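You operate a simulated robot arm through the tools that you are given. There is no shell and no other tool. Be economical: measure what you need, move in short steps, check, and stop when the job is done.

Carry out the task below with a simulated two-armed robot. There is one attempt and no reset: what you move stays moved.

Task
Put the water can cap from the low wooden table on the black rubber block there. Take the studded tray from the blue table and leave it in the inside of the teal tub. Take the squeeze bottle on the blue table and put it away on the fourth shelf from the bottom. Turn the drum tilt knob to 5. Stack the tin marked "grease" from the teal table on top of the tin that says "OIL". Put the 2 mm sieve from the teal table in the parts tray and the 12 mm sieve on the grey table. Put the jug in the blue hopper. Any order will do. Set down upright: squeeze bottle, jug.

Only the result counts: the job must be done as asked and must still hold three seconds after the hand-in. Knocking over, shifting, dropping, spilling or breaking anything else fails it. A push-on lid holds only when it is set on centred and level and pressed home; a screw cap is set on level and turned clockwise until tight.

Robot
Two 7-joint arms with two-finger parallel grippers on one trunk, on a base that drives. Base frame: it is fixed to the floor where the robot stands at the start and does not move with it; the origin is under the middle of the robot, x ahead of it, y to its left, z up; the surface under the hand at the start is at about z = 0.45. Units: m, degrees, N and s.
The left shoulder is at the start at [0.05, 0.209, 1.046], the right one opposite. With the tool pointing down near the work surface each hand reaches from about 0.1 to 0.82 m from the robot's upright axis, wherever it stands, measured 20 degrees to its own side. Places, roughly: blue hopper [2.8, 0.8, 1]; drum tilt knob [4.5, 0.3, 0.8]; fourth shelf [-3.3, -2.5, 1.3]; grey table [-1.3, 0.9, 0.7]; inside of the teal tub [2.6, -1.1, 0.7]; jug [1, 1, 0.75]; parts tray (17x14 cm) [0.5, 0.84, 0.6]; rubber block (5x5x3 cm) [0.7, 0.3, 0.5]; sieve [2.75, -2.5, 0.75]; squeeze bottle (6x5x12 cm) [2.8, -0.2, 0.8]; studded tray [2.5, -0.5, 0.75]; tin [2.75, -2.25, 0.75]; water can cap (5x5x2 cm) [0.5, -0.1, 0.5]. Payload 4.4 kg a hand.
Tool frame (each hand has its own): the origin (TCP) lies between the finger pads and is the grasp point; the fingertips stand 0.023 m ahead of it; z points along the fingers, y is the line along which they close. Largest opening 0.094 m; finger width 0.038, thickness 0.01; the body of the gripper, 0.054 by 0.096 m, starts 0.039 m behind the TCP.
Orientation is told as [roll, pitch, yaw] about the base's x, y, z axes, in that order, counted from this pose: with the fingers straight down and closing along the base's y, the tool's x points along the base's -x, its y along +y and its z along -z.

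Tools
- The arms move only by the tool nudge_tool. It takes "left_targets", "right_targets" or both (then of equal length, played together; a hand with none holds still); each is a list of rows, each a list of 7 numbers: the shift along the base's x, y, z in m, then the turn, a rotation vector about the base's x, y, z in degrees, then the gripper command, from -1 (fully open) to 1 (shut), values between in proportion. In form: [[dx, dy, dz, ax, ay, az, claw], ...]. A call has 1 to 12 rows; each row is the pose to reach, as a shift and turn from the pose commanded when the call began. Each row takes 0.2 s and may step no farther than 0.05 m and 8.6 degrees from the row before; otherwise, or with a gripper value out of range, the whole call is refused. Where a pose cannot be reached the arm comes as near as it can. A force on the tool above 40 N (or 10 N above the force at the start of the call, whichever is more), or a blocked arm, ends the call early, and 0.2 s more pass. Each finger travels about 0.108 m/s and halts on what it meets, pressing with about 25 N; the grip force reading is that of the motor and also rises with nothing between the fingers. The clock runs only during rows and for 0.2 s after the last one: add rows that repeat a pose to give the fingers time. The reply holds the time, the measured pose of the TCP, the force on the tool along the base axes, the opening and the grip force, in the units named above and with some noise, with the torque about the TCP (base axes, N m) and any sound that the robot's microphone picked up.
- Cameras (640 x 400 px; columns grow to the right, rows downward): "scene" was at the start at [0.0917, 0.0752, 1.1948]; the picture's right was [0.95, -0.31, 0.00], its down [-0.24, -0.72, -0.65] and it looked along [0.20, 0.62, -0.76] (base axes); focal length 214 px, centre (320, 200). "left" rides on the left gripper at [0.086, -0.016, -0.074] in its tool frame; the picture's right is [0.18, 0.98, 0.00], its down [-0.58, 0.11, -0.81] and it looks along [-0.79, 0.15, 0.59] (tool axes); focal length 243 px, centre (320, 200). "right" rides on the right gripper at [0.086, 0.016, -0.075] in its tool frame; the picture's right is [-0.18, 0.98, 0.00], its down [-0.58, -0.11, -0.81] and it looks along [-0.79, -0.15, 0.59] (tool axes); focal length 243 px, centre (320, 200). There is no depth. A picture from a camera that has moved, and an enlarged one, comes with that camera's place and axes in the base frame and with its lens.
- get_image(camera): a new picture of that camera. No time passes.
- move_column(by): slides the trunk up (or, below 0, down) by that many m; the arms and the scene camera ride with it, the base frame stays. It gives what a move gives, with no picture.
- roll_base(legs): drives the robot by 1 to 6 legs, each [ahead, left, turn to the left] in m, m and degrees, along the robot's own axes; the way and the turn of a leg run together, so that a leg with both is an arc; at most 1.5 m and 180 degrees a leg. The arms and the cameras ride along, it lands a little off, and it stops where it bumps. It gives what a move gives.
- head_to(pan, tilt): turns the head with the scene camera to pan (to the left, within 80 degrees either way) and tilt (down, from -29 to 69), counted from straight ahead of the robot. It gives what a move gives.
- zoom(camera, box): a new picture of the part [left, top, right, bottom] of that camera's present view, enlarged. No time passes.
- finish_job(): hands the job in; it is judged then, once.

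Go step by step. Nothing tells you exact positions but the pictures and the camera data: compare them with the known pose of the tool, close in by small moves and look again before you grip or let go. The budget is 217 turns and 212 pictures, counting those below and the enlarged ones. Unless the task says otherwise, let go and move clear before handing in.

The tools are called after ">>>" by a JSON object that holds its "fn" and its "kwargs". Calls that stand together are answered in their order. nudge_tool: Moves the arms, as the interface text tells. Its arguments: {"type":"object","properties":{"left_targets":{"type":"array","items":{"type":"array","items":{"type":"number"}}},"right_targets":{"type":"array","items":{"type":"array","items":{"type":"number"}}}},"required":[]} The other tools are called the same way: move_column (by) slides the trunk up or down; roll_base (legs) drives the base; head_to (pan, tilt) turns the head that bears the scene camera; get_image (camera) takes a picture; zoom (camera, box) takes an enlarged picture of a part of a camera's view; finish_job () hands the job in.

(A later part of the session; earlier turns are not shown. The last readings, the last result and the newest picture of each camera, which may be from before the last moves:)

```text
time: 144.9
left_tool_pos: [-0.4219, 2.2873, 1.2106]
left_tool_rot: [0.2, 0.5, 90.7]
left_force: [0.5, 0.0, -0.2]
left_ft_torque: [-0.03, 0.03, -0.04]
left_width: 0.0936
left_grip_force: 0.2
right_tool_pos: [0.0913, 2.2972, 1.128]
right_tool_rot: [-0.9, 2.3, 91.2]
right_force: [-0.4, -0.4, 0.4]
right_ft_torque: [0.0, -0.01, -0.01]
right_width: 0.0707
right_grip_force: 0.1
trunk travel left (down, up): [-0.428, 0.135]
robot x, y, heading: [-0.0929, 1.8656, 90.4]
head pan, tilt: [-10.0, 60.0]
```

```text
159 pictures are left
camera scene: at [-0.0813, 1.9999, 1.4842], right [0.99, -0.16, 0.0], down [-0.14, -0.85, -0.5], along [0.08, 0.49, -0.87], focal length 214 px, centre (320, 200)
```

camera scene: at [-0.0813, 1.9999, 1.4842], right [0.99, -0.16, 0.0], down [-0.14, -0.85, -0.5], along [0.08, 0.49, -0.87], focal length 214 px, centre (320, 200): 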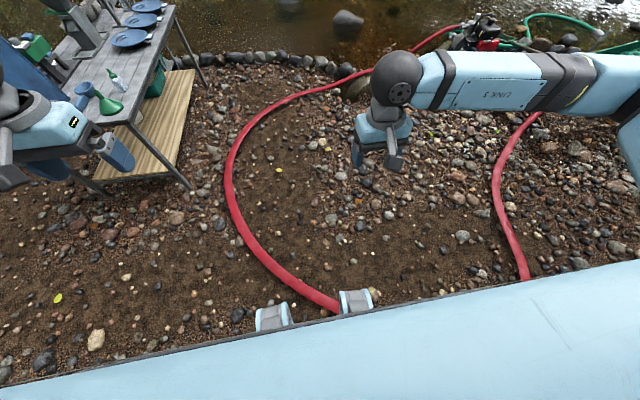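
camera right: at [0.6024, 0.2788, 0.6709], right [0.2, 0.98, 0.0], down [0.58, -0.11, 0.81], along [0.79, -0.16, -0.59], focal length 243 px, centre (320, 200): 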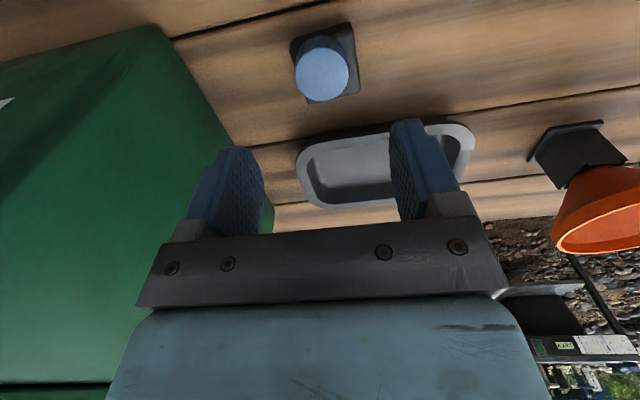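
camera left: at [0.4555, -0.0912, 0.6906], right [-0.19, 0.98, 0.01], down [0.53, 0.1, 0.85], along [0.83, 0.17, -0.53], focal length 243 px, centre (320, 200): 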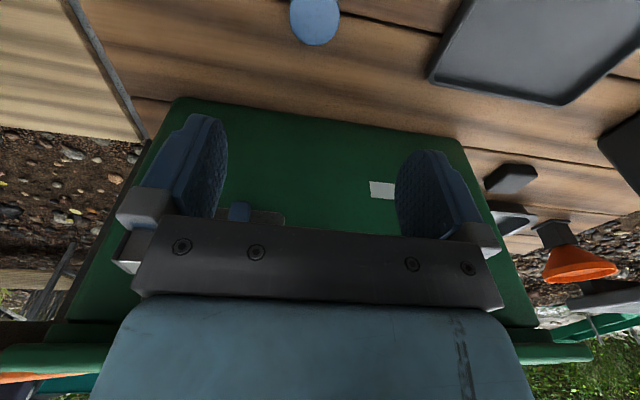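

>>> {"fn": "roll_base", "kwargs": {"legs": [[0.5, 0, 0]]}}

>>> {"fn": "get_image", "kwargs": {"camera": "scene"}}

```text
time: 147.8
left_tool_pos: [-0.4296, 2.781, 1.2104]
left_tool_rot: [0.2, 0.5, 90.9]
left_force: [-0.4, -0.9, 0.0]
left_ft_torque: [0.0, -0.02, 0.04]
left_width: 0.0939
left_grip_force: 0.1
right_tool_pos: [0.0833, 2.7917, 1.1274]
right_tool_rot: [-1.0, 2.5, 91.3]
right_force: [0.7, 0.0, -0.4]
right_ft_torque: [0.0, 0.0, 0.01]
right_width: 0.0702
right_grip_force: 0.1
trunk travel left (down, up): [-0.428, 0.135]
robot x, y, heading: [-0.1011, 2.362, 91.1]
head pan, tilt: [-10.0, 60.0]
```

```text
158 pictures are left
camera scene: at [-0.0878, 2.4948, 1.4842], right [0.99, -0.16, 0.0], down [-0.14, -0.85, -0.5], along [0.08, 0.49, -0.87], focal length 214 px, centre (320, 200)
```

scene: 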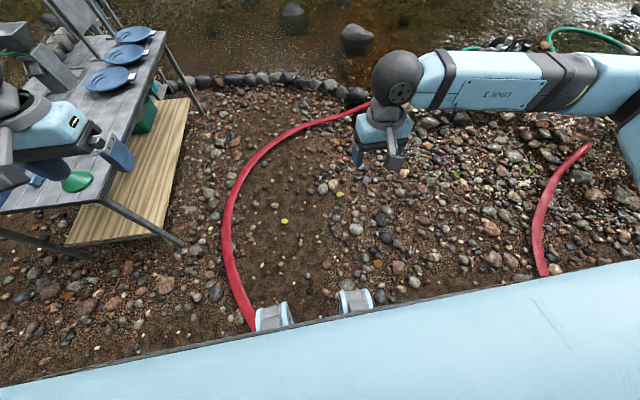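

The hose does not block the base. I'll turn to +x and drive past the pump table.

>>> {"fn": "roll_base", "kwargs": {"legs": [[0, 0, -91], [1.5, -0.2, 0]]}}

>>> {"fn": "head_to", "kwargs": {"pan": -10, "tilt": 30}}

>>> {"fn": "get_image", "kwargs": {"camera": "scene"}}

>>> {"fn": "head_to", "kwargs": {"pan": -80, "tilt": 35}}

>>> {"fn": "get_image", "kwargs": {"camera": "scene"}}

```text
refused: leg 2 is longer than a leg can be; nothing moved
```

```text
time: 148.8
left_tool_pos: [-0.4292, 2.782, 1.2102]
left_tool_rot: [0.2, 0.5, 90.9]
left_force: [-0.2, 0.1, 0.1]
left_ft_torque: [0.01, 0.01, -0.04]
left_width: 0.0938
left_grip_force: 0.1
right_tool_pos: [0.0836, 2.7936, 1.1275]
right_tool_rot: [-0.9, 2.4, 91.4]
right_force: [0.2, 0.5, 0.4]
right_ft_torque: [0.0, 0.04, 0.01]
right_width: 0.0705
right_grip_force: 0.0
trunk travel left (down, up): [-0.428, 0.135]
robot x, y, heading: [-0.0986, 2.3588, 91.0]
head pan, tilt: [-10.0, 30.0]
```

```text
157 pictures are left
camera scene: at [-0.084, 2.5182, 1.5262], right [0.99, -0.16, 0.0], down [-0.08, -0.49, -0.87], along [0.14, 0.85, -0.5], focal length 214 px, centre (320, 200)
```

scene: 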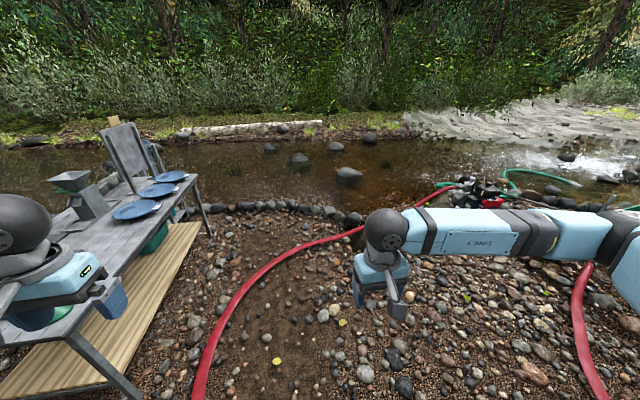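

```text
time: 150.2
left_tool_pos: [-0.4293, 2.7812, 1.2099]
left_tool_rot: [0.2, 0.5, 90.9]
left_force: [-0.7, 0.3, -0.2]
left_ft_torque: [0.01, 0.0, -0.02]
left_width: 0.094
left_grip_force: 0.1
right_tool_pos: [0.0839, 2.7929, 1.1284]
right_tool_rot: [-0.8, 2.3, 91.3]
right_force: [0.0, 0.0, 0.0]
right_ft_torque: [-0.01, -0.03, 0.01]
right_width: 0.0703
right_grip_force: 0.1
trunk travel left (down, up): [-0.428, 0.135]
robot x, y, heading: [-0.0997, 2.3586, 90.5]
head pan, tilt: [-80.0, 35.0]
```

```text
156 pictures are left
camera scene: at [-0.012, 2.4456, 1.5185], right [0.19, -0.98, 0.0], down [-0.56, -0.11, -0.82], along [0.8, 0.15, -0.57], focal length 214 px, centre (320, 200)
```

scene: 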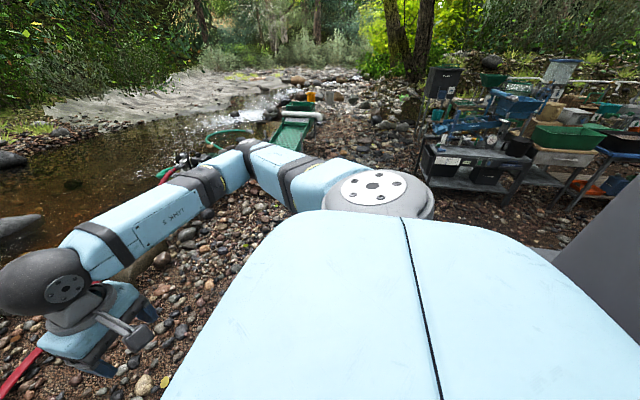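

>>> {"fn": "roll_base", "kwargs": {"legs": [[0, 0, -90.5], [1.45, -0.2, 0]]}}

>>> {"fn": "head_to", "kwargs": {"pan": -70, "tilt": 35}}

>>> {"fn": "get_image", "kwargs": {"camera": "scene"}}

>>> {"fn": "head_to", "kwargs": {"pan": -25, "tilt": 25}}

>>> {"fn": "get_image", "kwargs": {"camera": "scene"}}

```text
time: 161.3
left_tool_pos: [1.771, 2.4658, 1.2105]
left_tool_rot: [0.2, 0.6, -0.7]
left_force: [-0.1, 0.4, 0.9]
left_ft_torque: [-0.02, 0.02, 0.01]
left_width: 0.0939
left_grip_force: 0.0
right_tool_pos: [1.7675, 1.9511, 1.1276]
right_tool_rot: [-0.8, 2.4, -0.2]
right_force: [-0.6, -0.2, -0.1]
right_ft_torque: [0.0, -0.02, 0.0]
right_width: 0.0702
right_grip_force: 0.2
trunk travel left (down, up): [-0.428, 0.135]
robot x, y, heading: [1.3404, 2.1474, -0.7]
head pan, tilt: [-80.0, 35.0]
```

```text
time: 162.0
left_tool_pos: [1.7698, 2.4649, 1.2115]
left_tool_rot: [0.1, 0.4, -0.5]
left_force: [-0.9, -0.9, 0.0]
left_ft_torque: [0.02, 0.01, 0.01]
left_width: 0.094
left_grip_force: 0.1
right_tool_pos: [1.7675, 1.9517, 1.1284]
right_tool_rot: [-0.9, 2.4, 0.0]
right_force: [1.4, -0.7, 0.1]
right_ft_torque: [0.03, -0.01, -0.05]
right_width: 0.0706
right_grip_force: 0.1
trunk travel left (down, up): [-0.428, 0.135]
robot x, y, heading: [1.339, 2.1462, -0.6]
head pan, tilt: [-70.0, 35.0]
```

```text
155 pictures are left
camera scene: at [1.4359, 2.0617, 1.5184], right [-0.94, -0.33, 0.0], down [-0.19, 0.54, -0.82], along [0.27, -0.77, -0.57], focal length 214 px, centre (320, 200)
```

scene: 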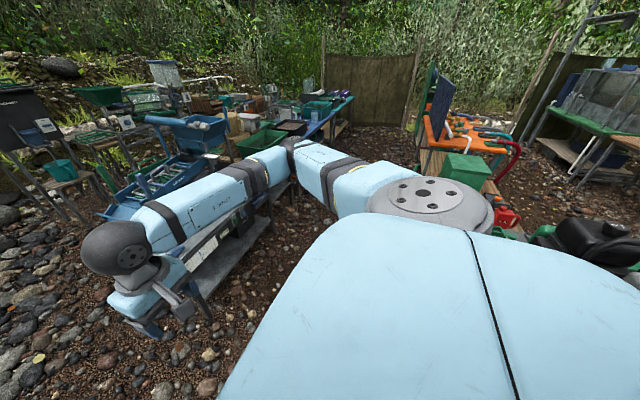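

```text
time: 163.1
left_tool_pos: [1.7712, 2.464, 1.211]
left_tool_rot: [0.2, 0.6, -0.8]
left_force: [-0.4, 0.2, -0.4]
left_ft_torque: [-0.01, 0.01, 0.02]
left_width: 0.0939
left_grip_force: 0.0
right_tool_pos: [1.7679, 1.9508, 1.1272]
right_tool_rot: [-0.9, 2.4, -0.4]
right_force: [-0.1, 0.3, -0.2]
right_ft_torque: [-0.02, -0.01, -0.03]
right_width: 0.0705
right_grip_force: 0.1
trunk travel left (down, up): [-0.428, 0.135]
robot x, y, heading: [1.3375, 2.1442, -0.5]
head pan, tilt: [-25.0, 25.0]
```

```text
154 pictures are left
camera scene: at [1.4898, 2.1047, 1.5342], right [-0.44, -0.9, 0.0], down [-0.38, 0.18, -0.91], along [0.82, -0.4, -0.42], focal length 214 px, centre (320, 200)
```

scene: 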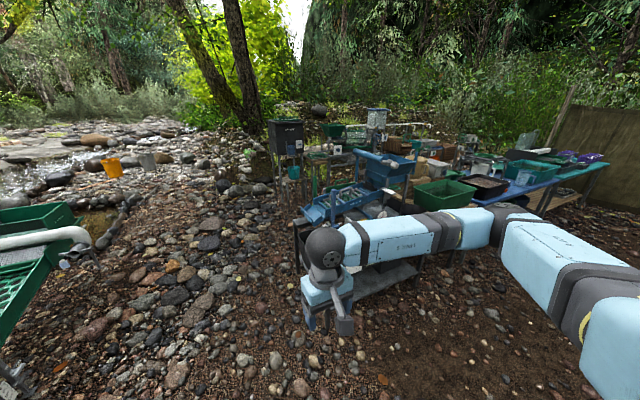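

I'm in the aisle on the far side now. I'll drive to a spot east of the jug and face it.

>>> {"fn": "roll_base", "kwargs": {"legs": [[0, 0, -89.5], [1.2, 0.22, 0], [0, 0, -90]]}}

>>> {"fn": "head_to", "kwargs": {"pan": 0, "tilt": 45}}

>>> {"fn": "get_image", "kwargs": {"camera": "scene"}}

```text
time: 176.9
left_tool_pos: [1.1361, 0.6171, 1.2104]
left_tool_rot: [0.2, 0.4, -179.3]
left_force: [0.5, -0.4, 0.5]
left_ft_torque: [0.03, 0.0, 0.0]
left_width: 0.0938
left_grip_force: 0.1
right_tool_pos: [1.1272, 1.1312, 1.128]
right_tool_rot: [-1.0, 2.4, -178.7]
right_force: [0.1, 0.6, -0.2]
right_ft_torque: [-0.03, 0.0, -0.01]
right_width: 0.0705
right_grip_force: 0.1
trunk travel left (down, up): [-0.428, 0.135]
robot x, y, heading: [1.5583, 0.9472, -179.1]
head pan, tilt: [-25.0, 25.0]
```

```text
time: 177.8
left_tool_pos: [1.1369, 0.6166, 1.2106]
left_tool_rot: [0.2, 0.5, -179.3]
left_force: [0.1, 0.6, 0.1]
left_ft_torque: [0.03, 0.04, 0.0]
left_width: 0.0939
left_grip_force: 0.3
right_tool_pos: [1.1283, 1.1319, 1.1268]
right_tool_rot: [-0.9, 2.4, -178.8]
right_force: [0.0, -0.2, 1.2]
right_ft_torque: [0.0, -0.02, -0.02]
right_width: 0.0705
right_grip_force: 0.1
trunk travel left (down, up): [-0.428, 0.135]
robot x, y, heading: [1.5571, 0.9458, -179.5]
head pan, tilt: [0.0, 45.0]
```

```text
153 pictures are left
camera scene: at [1.4105, 0.9482, 1.5037], right [-0.01, 1.0, 0.0], down [0.71, 0.01, -0.71], along [-0.71, -0.01, -0.71], focal length 214 px, centre (320, 200)
```

scene: 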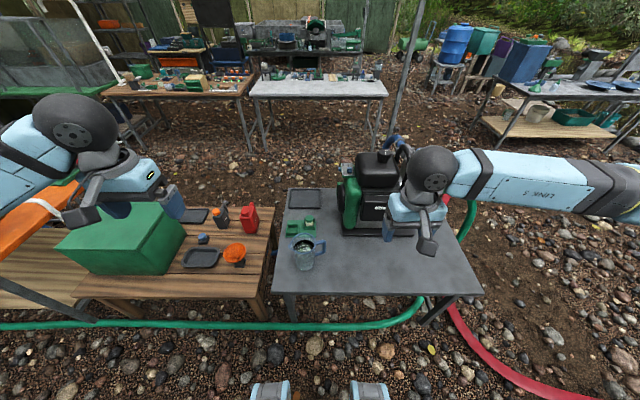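

>>> {"fn": "zoom", "kwargs": {"camera": "scene", "box": [260, 180, 390, 290]}}

```text
3.64 times, centred on (325, 235) of scene
camera zoom: at [1.4105, 0.9482, 1.5037], right [-0.01, 1.0, 0.0], down [0.71, 0.01, -0.71], along [-0.71, -0.01, -0.71], focal length 780 px, centre (302, 73)
```

zoom: 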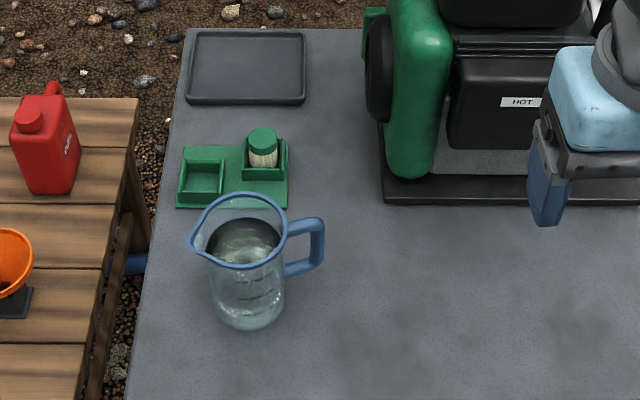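

The jug holds water, with its handle toward +y. Before choosing a grasp I want to see the hopper, so I'll turn around.

>>> {"fn": "roll_base", "kwargs": {"legs": [[0, 0, 179]]}}

>>> {"fn": "head_to", "kwargs": {"pan": 0, "tilt": 25}}

>>> {"fn": "get_image", "kwargs": {"camera": "scene"}}

>>> {"fn": "head_to", "kwargs": {"pan": -50, "tilt": 25}}

>>> {"fn": "get_image", "kwargs": {"camera": "scene"}}

```text
time: 185.5
left_tool_pos: [1.9855, 1.2725, 1.2103]
left_tool_rot: [0.2, 0.5, -0.2]
left_force: [-0.1, 0.1, -0.5]
left_ft_torque: [0.0, -0.05, 0.04]
left_width: 0.094
left_grip_force: 0.0
right_tool_pos: [1.9885, 0.759, 1.1275]
right_tool_rot: [-0.8, 2.3, 0.4]
right_force: [-0.8, -0.3, 0.8]
right_ft_torque: [0.03, 0.0, 0.03]
right_width: 0.0705
right_grip_force: 0.1
trunk travel left (down, up): [-0.428, 0.135]
robot x, y, heading: [1.5583, 0.9503, -0.2]
head pan, tilt: [0.0, 45.0]
```

```text
time: 186.3
left_tool_pos: [1.987, 1.2723, 1.21]
left_tool_rot: [0.3, 0.6, -0.1]
left_force: [-0.5, -0.2, 0.4]
left_ft_torque: [-0.02, -0.02, 0.02]
left_width: 0.0939
left_grip_force: 0.0
right_tool_pos: [1.989, 0.7582, 1.1289]
right_tool_rot: [-0.9, 2.4, 0.4]
right_force: [0.0, 0.1, -0.5]
right_ft_torque: [0.01, 0.02, -0.01]
right_width: 0.0705
right_grip_force: 0.1
trunk travel left (down, up): [-0.428, 0.135]
robot x, y, heading: [1.5581, 0.9493, 0.0]
head pan, tilt: [0.0, 25.0]
```

```text
151 pictures are left
camera scene: at [1.7187, 0.9491, 1.5341], right [0.0, -1.0, 0.0], down [-0.42, 0.0, -0.91], along [0.91, 0.0, -0.42], focal length 214 px, centre (320, 200)
```

scene: 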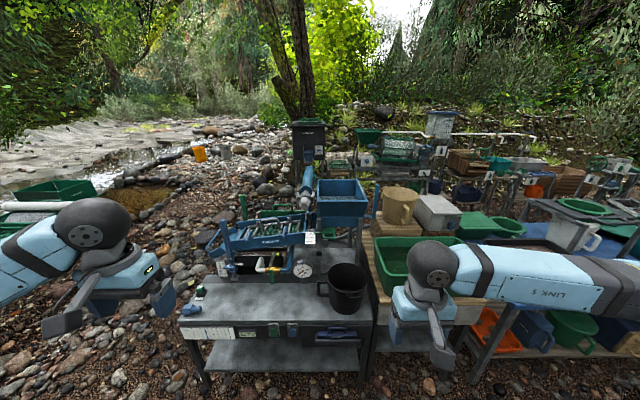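

```text
time: 187.5
left_tool_pos: [1.987, 1.2724, 1.2106]
left_tool_rot: [0.1, 0.5, -0.2]
left_force: [0.1, -0.7, 0.3]
left_ft_torque: [0.03, 0.04, 0.0]
left_width: 0.0939
left_grip_force: 0.0
right_tool_pos: [1.9883, 0.7583, 1.1282]
right_tool_rot: [-0.9, 2.3, 0.4]
right_force: [0.4, 0.4, 0.2]
right_ft_torque: [0.02, -0.01, -0.04]
right_width: 0.0708
right_grip_force: 0.1
trunk travel left (down, up): [-0.428, 0.135]
robot x, y, heading: [1.5605, 0.9474, -0.1]
head pan, tilt: [-50.0, 25.0]
```

```text
150 pictures are left
camera scene: at [1.6856, 0.8787, 1.5342], right [-0.77, -0.64, 0.0], down [-0.27, 0.32, -0.91], along [0.58, -0.7, -0.42], focal length 214 px, centre (320, 200)
```

scene: 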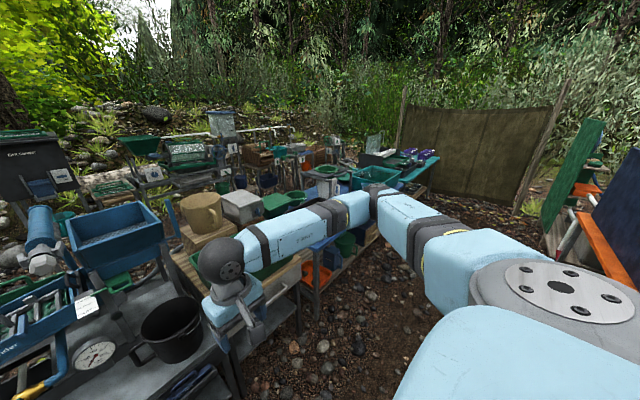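

>>> {"fn": "head_to", "kwargs": {"pan": -5, "tilt": 25}}

>>> {"fn": "zoom", "kwargs": {"camera": "scene", "box": [180, 140, 380, 330]}}

```text
time: 188.6
left_tool_pos: [1.9864, 1.2726, 1.2108]
left_tool_rot: [0.2, 0.6, -0.1]
left_force: [-0.2, 0.6, 0.1]
left_ft_torque: [0.0, 0.01, 0.01]
left_width: 0.0943
left_grip_force: 0.0
right_tool_pos: [1.9888, 0.7599, 1.1277]
right_tool_rot: [-1.0, 2.3, 0.5]
right_force: [1.3, -0.1, 0.1]
right_ft_torque: [-0.01, -0.02, 0.03]
right_width: 0.0704
right_grip_force: 0.0
trunk travel left (down, up): [-0.428, 0.135]
robot x, y, heading: [1.5574, 0.948, -0.0]
head pan, tilt: [-5.0, 25.0]
```

```text
2.11 times, centred on (280, 235) of scene
camera zoom: at [1.7183, 0.941, 1.5342], right [-0.09, -1.0, 0.0], down [-0.42, 0.04, -0.91], along [0.9, -0.08, -0.42], focal length 452 px, centre (404, 126)
```

zoom: 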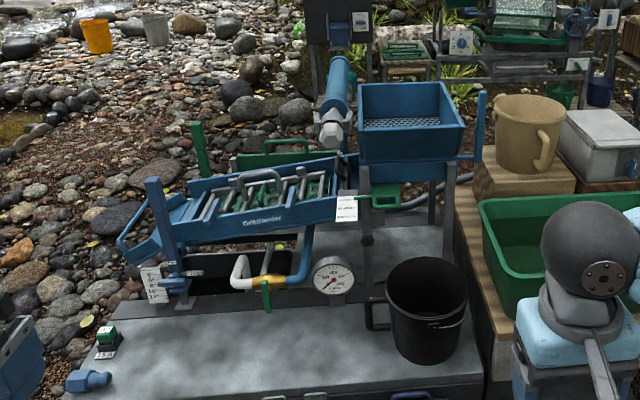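

The hopper is an open blue box with floor near z≈1.0 and rim ≈1.1. A side grasp on the jug body with the camera side up would suit; I'll test in the air whether the left wrist can take that pose.

>>> {"fn": "nudge_tool", "kwargs": {"left_targets": [[0, 0, 0, 0, 0, 8, -1], [0, 0, 0, 0, 0, 16, -1], [0, 0, 0, 0, 0, 24, -1], [0, 0, 0, 0, 0, 32, -1], [0, 0, 0, 0, 0, 40, -1], [0, 0, 0, 0, 0, 48, -1], [0, 0, 0, 0, 0, 56, -1], [0, 0, 0, 0, 0, 64, -1], [0, 0, 0, 0, 0, 72, -1], [0, 0, 0, 0, 0, 80, -1], [0, 0, 0, 0, 0, 88, -1], [0, 0, 0, 0, 0, 90, -1]]}}

>>> {"fn": "nudge_tool", "kwargs": {"left_targets": [[0, 0, 0, -8, 0, 0, -1], [0, 0, 0, -16, 0, 0, -1], [0, 0, 0, -24, 0, 0, -1], [0, 0, 0, -32, 0, 0, -1], [0, 0, 0, -40, 0, 0, -1], [0, 0, 0, -48, 0, 0, -1], [0, 0, 0, -56, 0, 0, -1], [0, 0, 0, -64, 0, 0, -1], [0, 0, 0, -72, 0, 0, -1], [0, 0, 0, -80, 0, 0, -1], [0, 0, 0, -88, 0, 0, -1], [0, 0, 0, -90, 0, 0, -1]]}}

>>> {"fn": "get_image", "kwargs": {"camera": "left"}}

>>> {"fn": "head_to", "kwargs": {"pan": 20, "tilt": 30}}

>>> {"fn": "get_image", "kwargs": {"camera": "scene"}}

```text
time: 191.2
left_tool_pos: [1.9869, 1.2744, 1.2122]
left_tool_rot: [0.2, 0.5, 90.0]
left_force: [0.7, -0.2, -0.5]
left_ft_torque: [0.04, -0.01, -0.01]
left_width: 0.094
left_grip_force: 0.1
right_tool_pos: [1.9893, 0.7591, 1.1274]
right_tool_rot: [-0.8, 2.4, 0.4]
right_force: [0.1, 0.5, 1.2]
right_ft_torque: [-0.01, -0.04, -0.02]
right_width: 0.0703
right_grip_force: 0.0
trunk travel left (down, up): [-0.428, 0.135]
robot x, y, heading: [1.5591, 0.9523, -0.3]
head pan, tilt: [-5.0, 25.0]
```

```text
time: 193.8
left_tool_pos: [1.9863, 1.2723, 1.2123]
left_tool_rot: [-163.1, 89.4, -73.3]
left_force: [-1.1, -0.8, -0.6]
left_ft_torque: [0.01, -0.01, 0.01]
left_width: 0.094
left_grip_force: 0.0
right_tool_pos: [1.9895, 0.7602, 1.1285]
right_tool_rot: [-0.9, 2.4, 0.5]
right_force: [-0.4, -0.7, -0.3]
right_ft_torque: [0.05, -0.02, -0.02]
right_width: 0.0704
right_grip_force: 0.1
trunk travel left (down, up): [-0.428, 0.135]
robot x, y, heading: [1.5595, 0.9468, -0.4]
head pan, tilt: [-5.0, 25.0]
```

```text
148 pictures are left
camera left: at [2.0012, 1.3459, 1.2963], right [-0.98, 0.01, 0.18], down [-0.1, 0.8, -0.59], along [-0.15, -0.6, -0.79], focal length 243 px, centre (320, 200)
```

left: 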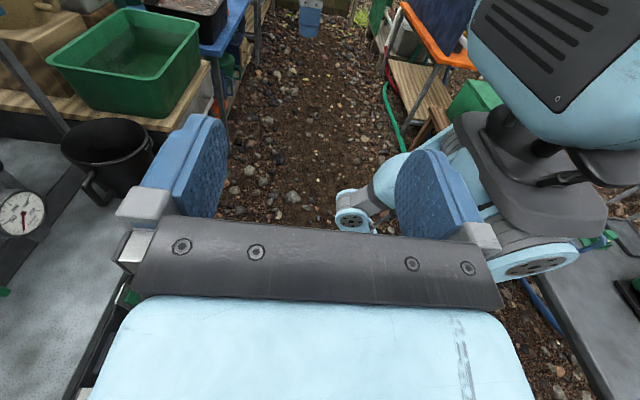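

```text
time: 194.7
left_tool_pos: [1.9864, 1.2719, 1.2119]
left_tool_rot: [-162.3, 89.6, -72.6]
left_force: [0.5, 0.1, -0.4]
left_ft_torque: [0.01, -0.02, 0.03]
left_width: 0.0943
left_grip_force: 0.1
right_tool_pos: [1.9883, 0.7591, 1.1272]
right_tool_rot: [-0.9, 2.3, 0.3]
right_force: [0.5, -0.5, -0.8]
right_ft_torque: [-0.01, 0.0, 0.02]
right_width: 0.0706
right_grip_force: 0.1
trunk travel left (down, up): [-0.428, 0.135]
robot x, y, heading: [1.5579, 0.9478, -0.4]
head pan, tilt: [20.0, 30.0]
```

```text
147 pictures are left
camera scene: at [1.7117, 0.98, 1.5263], right [0.34, -0.94, 0.0], down [-0.47, -0.17, -0.87], along [0.82, 0.29, -0.5], focal length 214 px, centre (320, 200)
```

scene: 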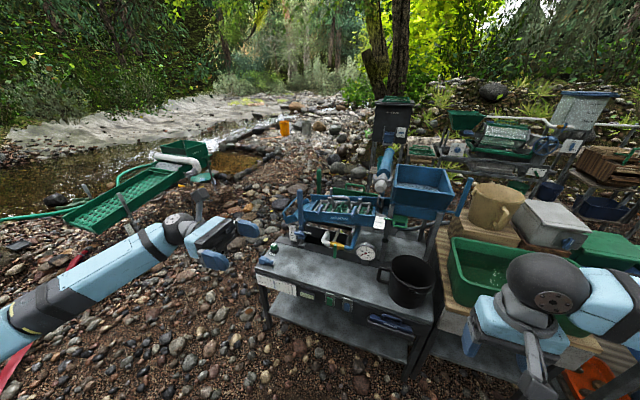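

The sideways pose works. I'll test swinging it to point forward, still camera-up.

>>> {"fn": "nudge_tool", "kwargs": {"left_targets": [[0, 0, 0, 0, 0, 8, -1], [0, 0, 0, 0, 0, 16, -1], [0, 0, 0, 0, 0, 24, -1], [0, 0, 0, 0, 0, 32, -1], [0, 0, 0, 0, 0, 40, -1], [0, 0, 0, 0, 0, 48, -1], [0, 0, 0, 0, 0, 56, -1], [0, 0, 0, 0, 0, 64, -1], [0, 0, 0, 0, 0, 72, -1], [0, 0, 0, 0, 0, 80, -1], [0, 0, 0, 0, 0, 88, -1], [0, 0, 0, 0, 0, 90, -1]]}}

>>> {"fn": "get_image", "kwargs": {"camera": "left"}}

```text
time: 197.3
left_tool_pos: [2.016, 1.277, 1.1913]
left_tool_rot: [-164.1, 89.5, 15.7]
left_force: [-0.3, 0.1, 0.1]
left_ft_torque: [-0.01, 0.0, 0.0]
left_width: 0.0942
left_grip_force: 0.1
left hand out of reach, approached as far as the arm can: row 9, 10, 11, 12
right_tool_pos: [1.989, 0.7598, 1.1283]
right_tool_rot: [-0.8, 2.4, 0.4]
right_force: [-0.4, 0.2, -0.3]
right_ft_torque: [-0.01, 0.02, 0.0]
right_width: 0.0707
right_grip_force: 0.0
trunk travel left (down, up): [-0.428, 0.135]
robot x, y, heading: [1.5567, 0.9471, -0.0]
head pan, tilt: [20.0, 30.0]
```

```text
146 pictures are left
camera left: at [1.9387, 1.2922, 1.277], right [-0.01, -0.98, 0.18], down [-0.8, -0.1, -0.59], along [0.6, -0.15, -0.79], focal length 243 px, centre (320, 200)
```

left: 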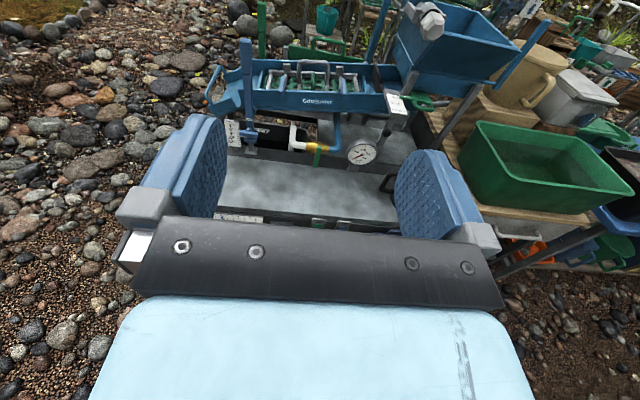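

Both poses work. Now swing back sideways, turn the base to the jug, and lower the column.

>>> {"fn": "nudge_tool", "kwargs": {"left_targets": [[0, 0, 0, 0, 0, -8, -1], [0, 0, 0, 0, 0, -16, -1], [0, 0, 0, 0, 0, -24, -1], [0, 0, 0, 0, 0, -32, -1], [0, 0, 0, 0, 0, -40, -1], [0, 0, 0, 0, 0, -48, -1], [0, 0, 0, 0, 0, -56, -1], [0, 0, 0, 0, 0, -64, -1], [0, 0, 0, 0, 0, -72, -1], [0, 0, 0, 0, 0, -80, -1], [0, 0, 0, 0, 0, -88, -1], [0, 0, 0, 0, 0, -89.5, -1]]}}

>>> {"fn": "roll_base", "kwargs": {"legs": [[0, 0, 180]]}}

>>> {"fn": "move_column", "kwargs": {"by": -0.2}}

>>> {"fn": "head_to", "kwargs": {"pan": 0, "tilt": 45}}

>>> {"fn": "get_image", "kwargs": {"camera": "scene"}}

>>> {"fn": "get_image", "kwargs": {"camera": "left"}}

```text
time: 199.9
left_tool_pos: [1.9033, 1.2584, 1.118]
left_tool_rot: [-112.3, 87.8, -21.2]
left_force: [-0.2, 1.0, -0.4]
left_ft_torque: [-0.03, -0.01, -0.05]
left_width: 0.0943
left_grip_force: 0.2
left hand out of reach, approached as far as the arm can: row 6, 7, 8, 9, 10, 11, 12
right_tool_pos: [1.9876, 0.7587, 1.1279]
right_tool_rot: [-0.8, 2.5, 0.4]
right_force: [-0.2, 0.5, 0.0]
right_ft_torque: [0.02, 0.0, 0.0]
right_width: 0.0704
right_grip_force: 0.1
trunk travel left (down, up): [-0.428, 0.135]
robot x, y, heading: [1.5571, 0.9516, -0.4]
head pan, tilt: [20.0, 30.0]
```

```text
time: 207.7
left_tool_pos: [1.215, 0.6392, 1.1183]
left_tool_rot: [-112.9, 87.7, 158.5]
left_force: [0.4, -0.6, -0.5]
left_ft_torque: [-0.01, -0.01, 0.02]
left_width: 0.0937
left_grip_force: 0.2
right_tool_pos: [1.1302, 1.1385, 1.1281]
right_tool_rot: [-0.8, 2.4, -179.5]
right_force: [0.3, 0.9, 0.2]
right_ft_torque: [0.01, 0.02, -0.01]
right_width: 0.0704
right_grip_force: 0.0
trunk travel left (down, up): [-0.428, 0.135]
robot x, y, heading: [1.56, 0.9491, 180.2]
head pan, tilt: [20.0, 30.0]
```

```text
time: 209.8
left_tool_pos: [1.2162, 0.6392, 0.9178]
left_tool_rot: [-112.8, 87.7, 158.7]
left_force: [0.8, 0.0, 0.4]
left_ft_torque: [0.01, -0.02, 0.02]
left_width: 0.0937
left_grip_force: 0.0
right_tool_pos: [1.1297, 1.1375, 0.9278]
right_tool_rot: [-0.9, 2.4, -179.5]
right_force: [0.5, -0.8, 0.5]
right_ft_torque: [-0.02, -0.01, 0.01]
right_width: 0.0708
right_grip_force: 0.0
trunk travel left (down, up): [-0.228, 0.335]
robot x, y, heading: [1.5614, 0.9449, 179.9]
head pan, tilt: [20.0, 30.0]
```

```text
time: 210.7
left_tool_pos: [1.2158, 0.6389, 0.9186]
left_tool_rot: [-112.9, 87.7, 158.6]
left_force: [0.6, -1.0, -0.1]
left_ft_torque: [0.01, -0.02, -0.03]
left_width: 0.0941
left_grip_force: 0.1
right_tool_pos: [1.1295, 1.1375, 0.9274]
right_tool_rot: [-0.9, 2.4, -179.6]
right_force: [-0.1, 0.0, 0.1]
right_ft_torque: [0.0, -0.03, 0.01]
right_width: 0.0706
right_grip_force: 0.1
trunk travel left (down, up): [-0.228, 0.335]
robot x, y, heading: [1.5619, 0.95, 179.9]
head pan, tilt: [0.0, 45.0]
```

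```text
145 pictures are left
camera scene: at [1.4104, 0.9502, 1.3037], right [0.0, 1.0, 0.0], down [0.71, 0.0, -0.71], along [-0.71, 0.0, -0.71], focal length 214 px, centre (320, 200)
```

scene: 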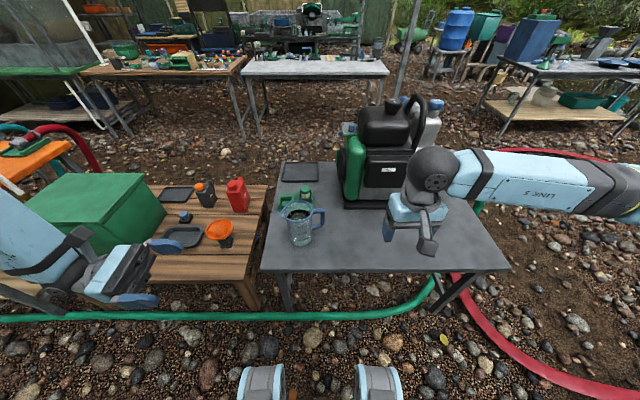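

```text
144 pictures are left
camera left: at [1.2037, 0.5612, 1.0037], right [0.99, 0.02, 0.15], down [0.11, -0.79, -0.6], along [0.1, 0.61, -0.79], focal length 243 px, centre (320, 200)
```

left: 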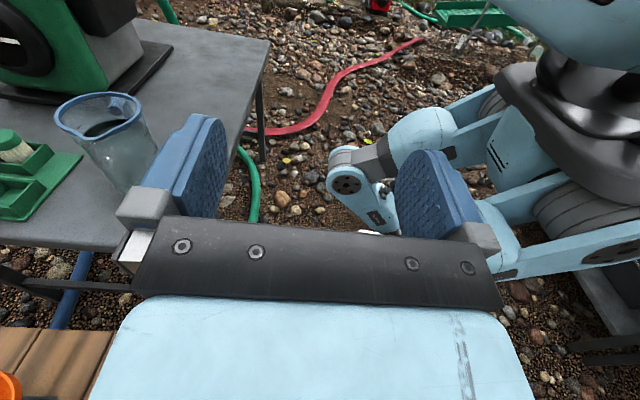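

Wrist is nearly right. I'll level it, then move beside the jug on its spout side.

>>> {"fn": "nudge_tool", "kwargs": {"left_targets": [[-0.045, 0, 0, -1.1, -2, -1.7, -1], [-0.09, 0, 0, -1.1, -2, -1.7, -1], [-0.135, 0, 0, -1.1, -2, -1.7, -1], [-0.18, 0, 0, -1.1, -2, -1.7, -1], [-0.225, 0, 0, -1.1, -2, -1.7, -1], [-0.27, 0, 0, -1.1, -2, -1.7, -1], [-0.28, 0.01, -0.04, -1.1, -2, -1.7, -1], [-0.28, 0.02, -0.08, -1.1, -2, -1.7, -1], [-0.28, 0.03, -0.12, -1.1, -2, -1.7, -1], [-0.28, 0.04, -0.16, -1.1, -2, -1.7, -1], [-0.28, 0.05, -0.175, -1.1, -2, -1.7, -1]]}}

>>> {"fn": "get_image", "kwargs": {"camera": "left"}}

>>> {"fn": "zoom", "kwargs": {"camera": "scene", "box": [220, 160, 380, 280]}}

```text
time: 213.1
left_tool_pos: [1.2111, 0.6548, 0.8754]
left_tool_rot: [-63.2, 89.5, -153.3]
left_force: [0.8, 0.9, -0.5]
left_ft_torque: [0.02, -0.01, -0.05]
left_width: 0.094
left_grip_force: 0.1
left hand out of reach, approached as far as the arm can: row 1, 2, 3, 4, 5, 6, 7, 8, 9, 10, 11
right_tool_pos: [1.1289, 1.137, 0.9276]
right_tool_rot: [-0.9, 2.4, -179.6]
right_force: [-0.6, 0.9, -0.4]
right_ft_torque: [0.02, 0.0, 0.0]
right_width: 0.0704
right_grip_force: 0.0
trunk travel left (down, up): [-0.228, 0.335]
robot x, y, heading: [1.5606, 0.9487, 179.6]
head pan, tilt: [0.0, 45.0]
```

```text
143 pictures are left
camera left: at [1.1952, 0.5784, 0.9612], right [0.98, 0.0, 0.18], down [0.1, -0.81, -0.58], along [0.14, 0.59, -0.8], focal length 243 px, centre (320, 200)
```

left: 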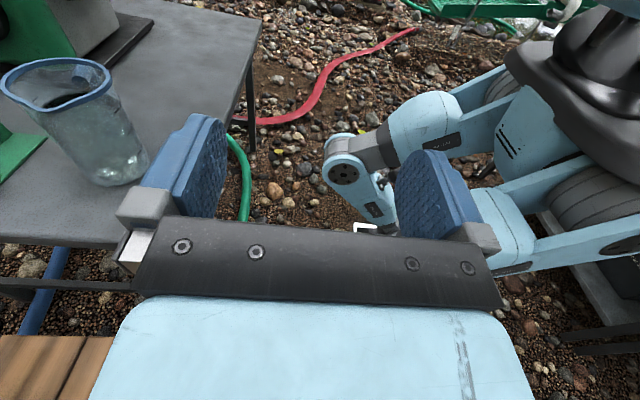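

```text
3.33 times, centred on (300, 220) of scene
camera zoom: at [1.4105, 0.9502, 1.3036], right [0.0, 1.0, 0.0], down [0.71, 0.0, -0.71], along [-0.71, 0.0, -0.71], focal length 715 px, centre (387, 133)
```

zoom: 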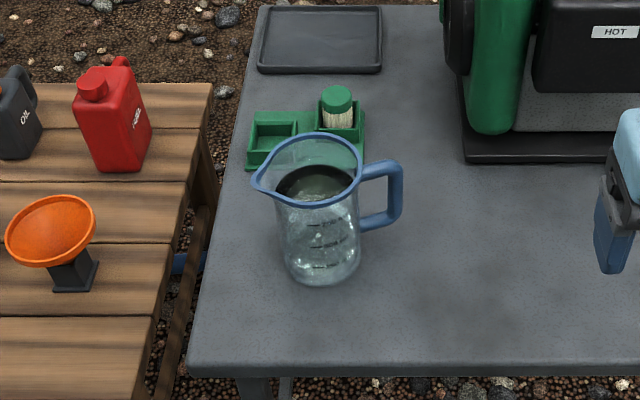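

The arm is wedged in a poor joint branch. I'll unwind: fingers back down, then to neutral yaw, then redo.

>>> {"fn": "nudge_tool", "kwargs": {"left_targets": [[0, 0, 0.02, -8, 0, 0, -1], [0, 0, 0.04, -16, 0, 0, -1], [0, 0, 0.06, -24, 0, 0, -1], [0, 0, 0.08, -32, 0, 0, -1], [0, 0, 0.1, -40, 0, 0, -1], [0, 0, 0.12, -48, 0, 0, -1], [0, 0, 0.14, -56, 0, 0, -1], [0, 0, 0.14, -64, 0, 0, -1], [0, 0, 0.14, -72, 0, 0, -1], [0, 0, 0.14, -80, 0, 0, -1], [0, 0, 0.14, -88, 0, 0, -1], [0, 0, 0.14, -90, 0, 0, -1]]}}

>>> {"fn": "nudge_tool", "kwargs": {"left_targets": [[0, 0, 0, 0, 0, -8, -1], [0, 0, 0, 0, 0, -16, -1], [0, 0, 0, 0, 0, -24, -1], [0, 0, 0, 0, 0, -32, -1], [0, 0, 0, 0, 0, -40, -1], [0, 0, 0, 0, 0, -48, -1], [0, 0, 0, 0, 0, -56, -1], [0, 0, 0, 0, 0, -64, -1], [0, 0, 0, 0, 0, -72, -1], [0, 0, 0, 0, 0, -80, -1], [0, 0, 0, 0, 0, -88, -1], [0, 0, 0, 0, 0, -90, -1]]}}

>>> {"fn": "get_image", "kwargs": {"camera": "scene"}}

```text
time: 215.7
left_tool_pos: [1.2163, 0.6496, 1.0131]
left_tool_rot: [0.4, -0.2, -90.0]
left_force: [-0.4, 0.1, -0.4]
left_ft_torque: [-0.03, -0.02, -0.01]
left_width: 0.0942
left_grip_force: 0.0
left hand out of reach, approached as far as the arm can: row 1, 2, 3, 4, 5, 6, 7, 8
right_tool_pos: [1.1276, 1.1383, 0.9283]
right_tool_rot: [-0.8, 2.6, -179.7]
right_force: [-0.2, -0.6, -0.5]
right_ft_torque: [0.0, -0.03, 0.01]
right_width: 0.0705
right_grip_force: 0.1
trunk travel left (down, up): [-0.228, 0.335]
robot x, y, heading: [1.5554, 0.9493, 179.6]
head pan, tilt: [0.0, 45.0]
```

```text
time: 218.2
left_tool_pos: [1.2149, 0.6505, 1.0151]
left_tool_rot: [0.3, -0.2, 179.6]
left_force: [-0.5, 0.3, 0.0]
left_ft_torque: [0.01, 0.01, -0.03]
left_width: 0.094
left_grip_force: 0.0
left hand out of reach, approached as far as the arm can: row 10, 11, 12
right_tool_pos: [1.1298, 1.1369, 0.9277]
right_tool_rot: [-0.9, 2.4, -179.6]
right_force: [-0.6, 0.3, 0.0]
right_ft_torque: [0.0, 0.01, 0.0]
right_width: 0.0704
right_grip_force: 0.0
trunk travel left (down, up): [-0.228, 0.335]
robot x, y, heading: [1.5637, 0.9503, 179.7]
head pan, tilt: [0.0, 45.0]
```

```text
141 pictures are left
camera scene: at [1.4105, 0.9502, 1.3036], right [0.0, 1.0, 0.0], down [0.71, 0.0, -0.71], along [-0.71, 0.0, -0.71], focal length 214 px, centre (320, 200)
```

scene: 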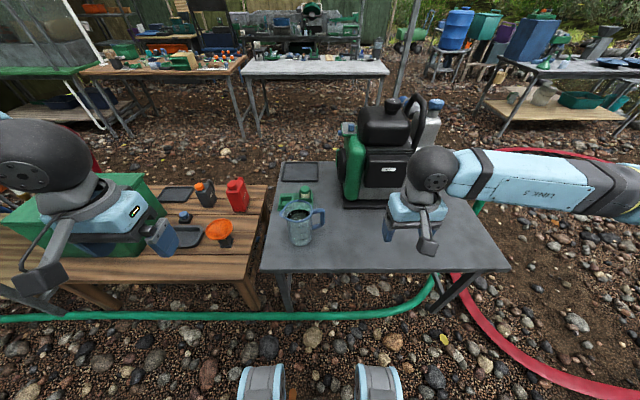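

Back at neutral. I'll extend the hand toward the workspace first, then redo the wrist turn there.

>>> {"fn": "nudge_tool", "kwargs": {"left_targets": [[-0.045, -0.005, 0, 0, 0, 8, -1], [-0.09, -0.01, 0, 0, 0, 16, -1], [-0.135, -0.015, 0, 0, 0, 24, -1], [-0.18, -0.02, 0, 0, 0, 32, -1], [-0.225, -0.02, 0, 0, 0, 40, -1], [-0.25, -0.02, 0, 0, 0, 48, -1], [-0.26, -0.02, 0, 0, 0, 56, -1], [-0.26, -0.02, 0, 0, 0, 64, -1], [-0.26, -0.02, 0, 0, 0, 72, -1], [-0.26, -0.02, 0, 0, 0, 80, -1], [-0.26, -0.02, 0, 0, 0, 88, -1], [-0.26, -0.02, 0, 0, 0, 90, -1]]}}

>>> {"fn": "nudge_tool", "kwargs": {"left_targets": [[0, 0, 0, 8, 0, 0, -1], [0, 0, 0, 16, 0, 0, -1], [0, 0, 0, 24, 0, 0, -1], [0, 0, 0, 32, 0, 0, -1], [0, 0, 0, 40, 0, 0, -1], [0, 0, 0, 48, 0, 0, -1], [0, 0, 0, 56, 0, 0, -1], [0, 0, 0, 64, 0, 0, -1], [0, 0, 0, 72, 0, 0, -1], [0, 0, 0, 80, 0, 0, -1], [0, 0, 0, 88, 0, 0, -1], [0, 0, 0, 90, 0, 0, -1]]}}

>>> {"fn": "get_image", "kwargs": {"camera": "scene"}}

>>> {"fn": "get_image", "kwargs": {"camera": "left"}}

```text
time: 220.8
left_tool_pos: [0.9566, 0.6313, 1.0141]
left_tool_rot: [0.3, -0.3, -90.0]
left_force: [0.0, -0.2, -0.6]
left_ft_torque: [0.01, 0.01, -0.05]
left_width: 0.094
left_grip_force: 0.0
right_tool_pos: [1.1297, 1.1379, 0.9285]
right_tool_rot: [-0.9, 2.3, -179.6]
right_force: [-0.3, -0.7, -0.6]
right_ft_torque: [-0.01, -0.01, -0.01]
right_width: 0.0707
right_grip_force: 0.1
trunk travel left (down, up): [-0.228, 0.335]
robot x, y, heading: [1.5582, 0.9469, 179.9]
head pan, tilt: [0.0, 45.0]
```

```text
time: 223.4
left_tool_pos: [0.9882, 0.6248, 1.0405]
left_tool_rot: [-0.4, 62.5, -90.4]
left_force: [0.1, 0.8, 0.7]
left_ft_torque: [0.01, 0.0, 0.02]
left_width: 0.0938
left_grip_force: 0.0
left hand out of reach, approached as far as the arm can: row 8, 9, 10, 11, 12
right_tool_pos: [1.1299, 1.1384, 0.9277]
right_tool_rot: [-0.9, 2.4, -179.6]
right_force: [0.9, -0.7, 0.1]
right_ft_torque: [0.01, 0.03, -0.02]
right_width: 0.0704
right_grip_force: 0.0
trunk travel left (down, up): [-0.228, 0.335]
robot x, y, heading: [1.5605, 0.9471, 179.7]
head pan, tilt: [0.0, 45.0]
```

```text
140 pictures are left
camera scene: at [1.4106, 0.9502, 1.3037], right [0.0, 1.0, 0.0], down [0.71, 0.0, -0.71], along [-0.71, 0.0, -0.71], focal length 214 px, centre (320, 200)
```

scene: 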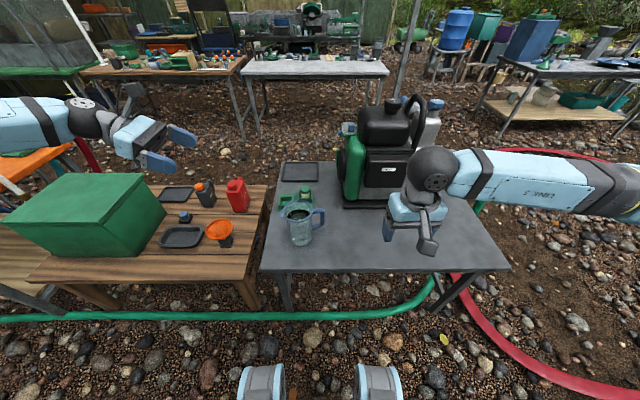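

```text
139 pictures are left
camera left: at [0.9709, 0.5966, 1.1512], right [0.98, 0.08, 0.16], down [0.11, -0.98, -0.14], along [0.15, 0.16, -0.98], focal length 243 px, centre (320, 200)
```

left: 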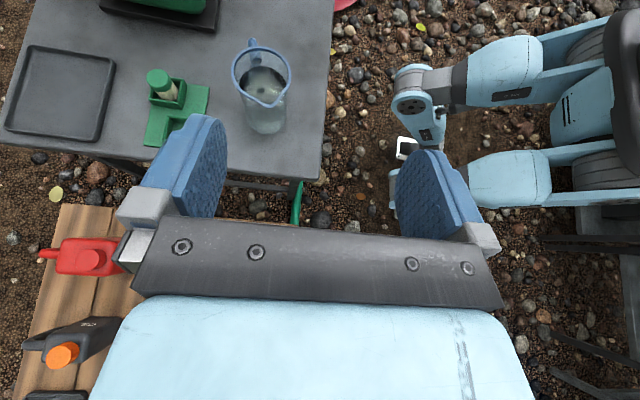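

The wrist limit stems from the hand being too far outboard. I'll shift the base toward -y so the hand works nearer the centre line.

>>> {"fn": "roll_base", "kwargs": {"legs": [[0, 0.22, 0]]}}

>>> {"fn": "nudge_tool", "kwargs": {"left_targets": [[-0.01, 0.04, 0, 4, 0, 0, -1], [-0.02, 0.08, 0, 8, 0, 0, -1], [-0.03, 0.12, -0.01, 12, 0, 0, -1], [-0.04, 0.16, -0.02, 16, 0, 0, -1], [-0.04, 0.2, -0.03, 20, 0, 0, -1], [-0.04, 0.22, -0.04, 24, 0, 0, -1], [-0.04, 0.22, -0.04, 27.5, 0, 0, -1], [-0.04, 0.22, -0.04, 27.5, 0, 0, -1]]}}

>>> {"fn": "get_image", "kwargs": {"camera": "left"}}

```text
time: 226.0
left_tool_pos: [0.9877, 0.4055, 1.0409]
left_tool_rot: [-0.2, 62.5, -90.3]
left_force: [0.9, -0.5, 0.0]
left_ft_torque: [-0.01, 0.01, -0.03]
left_width: 0.094
left_grip_force: 0.1
right_tool_pos: [1.1282, 0.918, 0.9274]
right_tool_rot: [-0.9, 2.5, -179.5]
right_force: [0.1, -0.2, 0.3]
right_ft_torque: [0.02, 0.03, 0.0]
right_width: 0.0705
right_grip_force: 0.1
trunk travel left (down, up): [-0.228, 0.335]
robot x, y, heading: [1.5593, 0.7304, 180.2]
head pan, tilt: [0.0, 45.0]
```

```text
time: 227.8
left_tool_pos: [1.0512, 0.5449, 1.1312]
left_tool_rot: [-3.1, 71.0, -89.7]
left_force: [-0.5, -0.3, -0.1]
left_ft_torque: [0.01, 0.03, 0.02]
left_width: 0.094
left_grip_force: 0.1
left hand out of reach, approached as far as the arm can: row 1, 2, 3, 4, 5, 6, 7, 8
right_tool_pos: [1.1284, 0.9186, 0.9278]
right_tool_rot: [-0.9, 2.4, -179.5]
right_force: [-0.3, -0.4, 0.5]
right_ft_torque: [0.02, -0.02, -0.02]
right_width: 0.0706
right_grip_force: 0.1
trunk travel left (down, up): [-0.228, 0.335]
robot x, y, heading: [1.5544, 0.7346, 180.1]
head pan, tilt: [0.0, 45.0]
```

```text
138 pictures are left
camera left: at [1.0389, 0.5002, 1.2368], right [0.98, 0.12, 0.16], down [0.16, -0.94, -0.29], along [0.11, 0.31, -0.94], focal length 243 px, centre (320, 200)
```

left: 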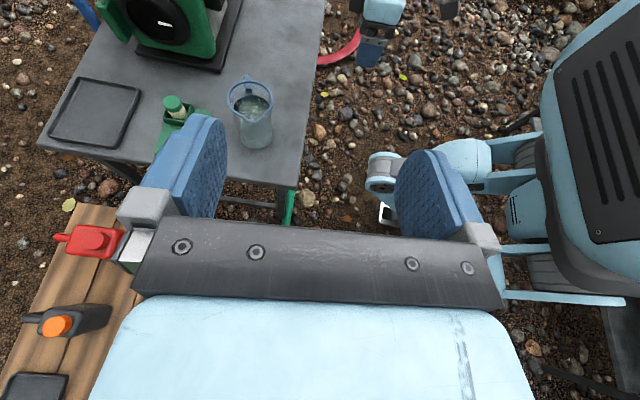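

I'll instead aim diagonally (forward-right at 45°), which also avoids the handle. Rotating about z now.

>>> {"fn": "nudge_tool", "kwargs": {"left_targets": [[0, 0, 0, 0, 0, 8, -1], [0, 0, 0, 0, 0, 16, -1], [0, 0, 0, 0, 0, 24, -1], [0, 0, 0, 0, 0, 32, -1], [0, 0, 0, 0, 0, 40, -1], [0, 0, 0, 0, 0, 45, -1], [0, 0, 0, 0, 0, 45, -1]]}}

>>> {"fn": "nudge_tool", "kwargs": {"left_targets": [[0, 0, 0, 5, 5, 0, -1], [0, 0, 0, 10, 10, 0, -1], [0, 0, 0, 13.5, 13.5, 0, -1], [0, 0, 0, 13.5, 13.5, 0, -1]]}}

>>> {"fn": "get_image", "kwargs": {"camera": "left"}}

>>> {"fn": "get_image", "kwargs": {"camera": "scene"}}

```text
time: 229.4
left_tool_pos: [1.0597, 0.5519, 1.129]
left_tool_rot: [-2.9, 71.1, -44.5]
left_force: [-0.3, -0.3, 0.0]
left_ft_torque: [0.02, 0.0, 0.02]
left_width: 0.0938
left_grip_force: 0.1
right_tool_pos: [1.1279, 0.9178, 0.9276]
right_tool_rot: [-0.9, 2.5, -179.5]
right_force: [0.8, 0.0, -1.1]
right_ft_torque: [-0.03, -0.01, 0.01]
right_width: 0.0706
right_grip_force: 0.0
trunk travel left (down, up): [-0.228, 0.335]
robot x, y, heading: [1.5547, 0.7303, 180.2]
head pan, tilt: [0.0, 45.0]
```

```text
time: 230.4
left_tool_pos: [1.0586, 0.5526, 1.13]
left_tool_rot: [147.5, 89.8, 106.1]
left_force: [0.1, 0.1, 0.7]
left_ft_torque: [0.0, 0.0, -0.05]
left_width: 0.0941
left_grip_force: 0.0
right_tool_pos: [1.1292, 0.9187, 0.9281]
right_tool_rot: [-0.9, 2.4, -179.5]
right_force: [-0.1, -0.4, -0.3]
right_ft_torque: [0.01, 0.01, 0.0]
right_width: 0.0704
right_grip_force: 0.0
trunk travel left (down, up): [-0.228, 0.335]
robot x, y, heading: [1.5577, 0.729, 180.1]
head pan, tilt: [0.0, 45.0]
```

```text
137 pictures are left
camera left: at [1.1036, 0.4897, 1.2152], right [0.65, 0.74, 0.19], down [0.68, -0.45, -0.58], along [-0.34, 0.51, -0.79], focal length 243 px, centre (320, 200)
```

left: 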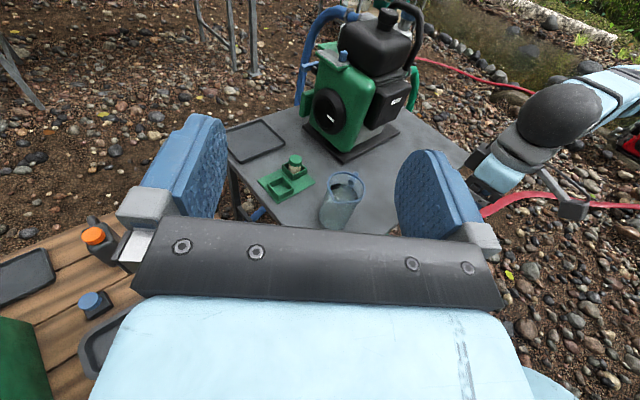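

```text
136 pictures are left
camera scene: at [1.4101, 0.7318, 1.3037], right [0.0, 1.0, 0.0], down [0.71, 0.0, -0.71], along [-0.71, 0.0, -0.71], focal length 214 px, centre (320, 200)
```

scene: 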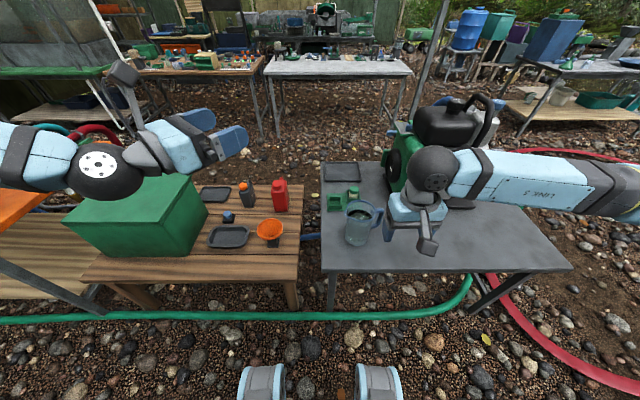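

The diagonal camera-up pose is reached. I'll move the right hand away and bring the left hand down beside the jug.

>>> {"fn": "nudge_tool", "kwargs": {"left_targets": [[0, 0.01, -0.04, 0, 0, 0, -1], [0, 0.02, -0.08, 0, 0, 0, -1], [0, 0.04, -0.12, 0, 0, 0, -1], [0, 0.06, -0.16, 0, 0, 0, -1], [0, 0.08, -0.2, 0, 0, 0, -1], [0, 0.1, -0.24, 0, 0, 0, -1], [0, 0.12, -0.28, 0, 0, 0, -1], [0, 0.14, -0.32, 0, 0, 0, -1], [0, 0.16, -0.36, 0, 0, 0, -1], [0, 0.18, -0.385, 0, 0, 0, -1], [0, 0.2, -0.39, 0, 0, 0, -1]], "right_targets": [[0.01, 0.04, 0.02, 0, 0, 0, -0.5], [0.02, 0.08, 0.04, 0, 0, 0, -0.5], [0.03, 0.12, 0.06, 0, 0, 0, -0.5], [0.04, 0.16, 0.08, 0, 0, 0, -0.5], [0.05, 0.2, 0.08, 0, 0, 0, -0.5], [0.05, 0.2, 0.08, 0, 0, 0, -0.5], [0.05, 0.2, 0.08, 0, 0, 0, -0.5], [0.05, 0.2, 0.08, 0, 0, 0, -0.5], [0.05, 0.2, 0.08, 0, 0, 0, -0.5], [0.05, 0.2, 0.08, 0, 0, 0, -0.5], [0.05, 0.2, 0.08, 0, 0, 0, -0.5]]}}

>>> {"fn": "get_image", "kwargs": {"camera": "left"}}

>>> {"fn": "get_image", "kwargs": {"camera": "scene"}}

```text
time: 232.8
left_tool_pos: [1.0559, 0.5782, 0.9608]
left_tool_rot: [109.2, 90.0, 67.6]
left_force: [0.0, 0.2, 0.5]
left_ft_torque: [-0.01, -0.01, 0.02]
left_width: 0.0939
left_grip_force: 0.1
left hand out of reach, approached as far as the arm can: row 4, 5, 6, 7, 8, 9, 10, 11
right_tool_pos: [1.181, 1.1207, 1.0081]
right_tool_rot: [-0.9, 2.5, -179.6]
right_force: [0.9, -0.7, 0.7]
right_ft_torque: [-0.03, 0.0, -0.02]
right_width: 0.0705
right_grip_force: 0.1
trunk travel left (down, up): [-0.228, 0.335]
robot x, y, heading: [1.5628, 0.7311, 179.9]
head pan, tilt: [0.0, 45.0]
```

```text
135 pictures are left
camera left: at [1.1003, 0.5149, 1.0464], right [0.65, 0.73, 0.19], down [0.68, -0.45, -0.58], along [-0.34, 0.51, -0.79], focal length 243 px, centre (320, 200)
```

left: 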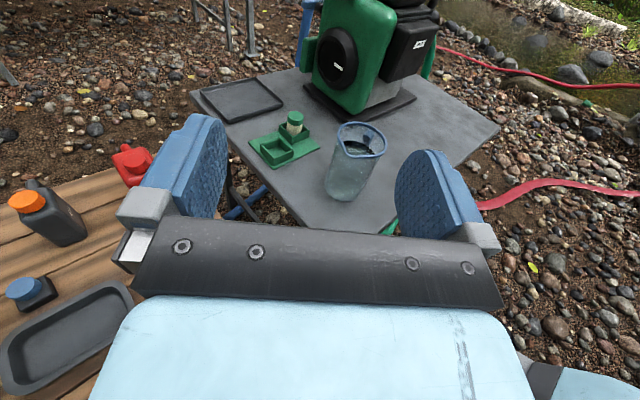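

```text
134 pictures are left
camera scene: at [1.4099, 0.7315, 1.3036], right [0.0, 1.0, 0.0], down [0.71, 0.0, -0.71], along [-0.71, 0.0, -0.71], focal length 214 px, centre (320, 200)
```

scene: 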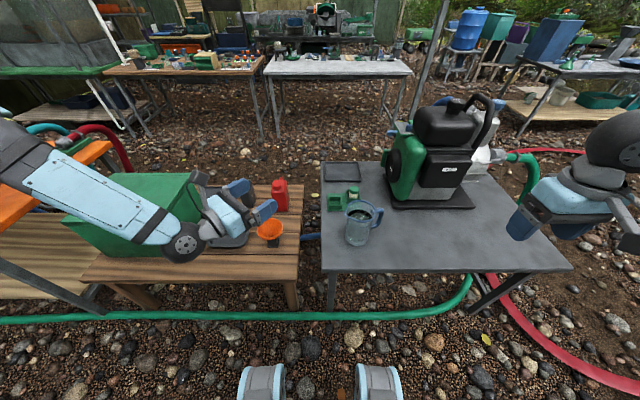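

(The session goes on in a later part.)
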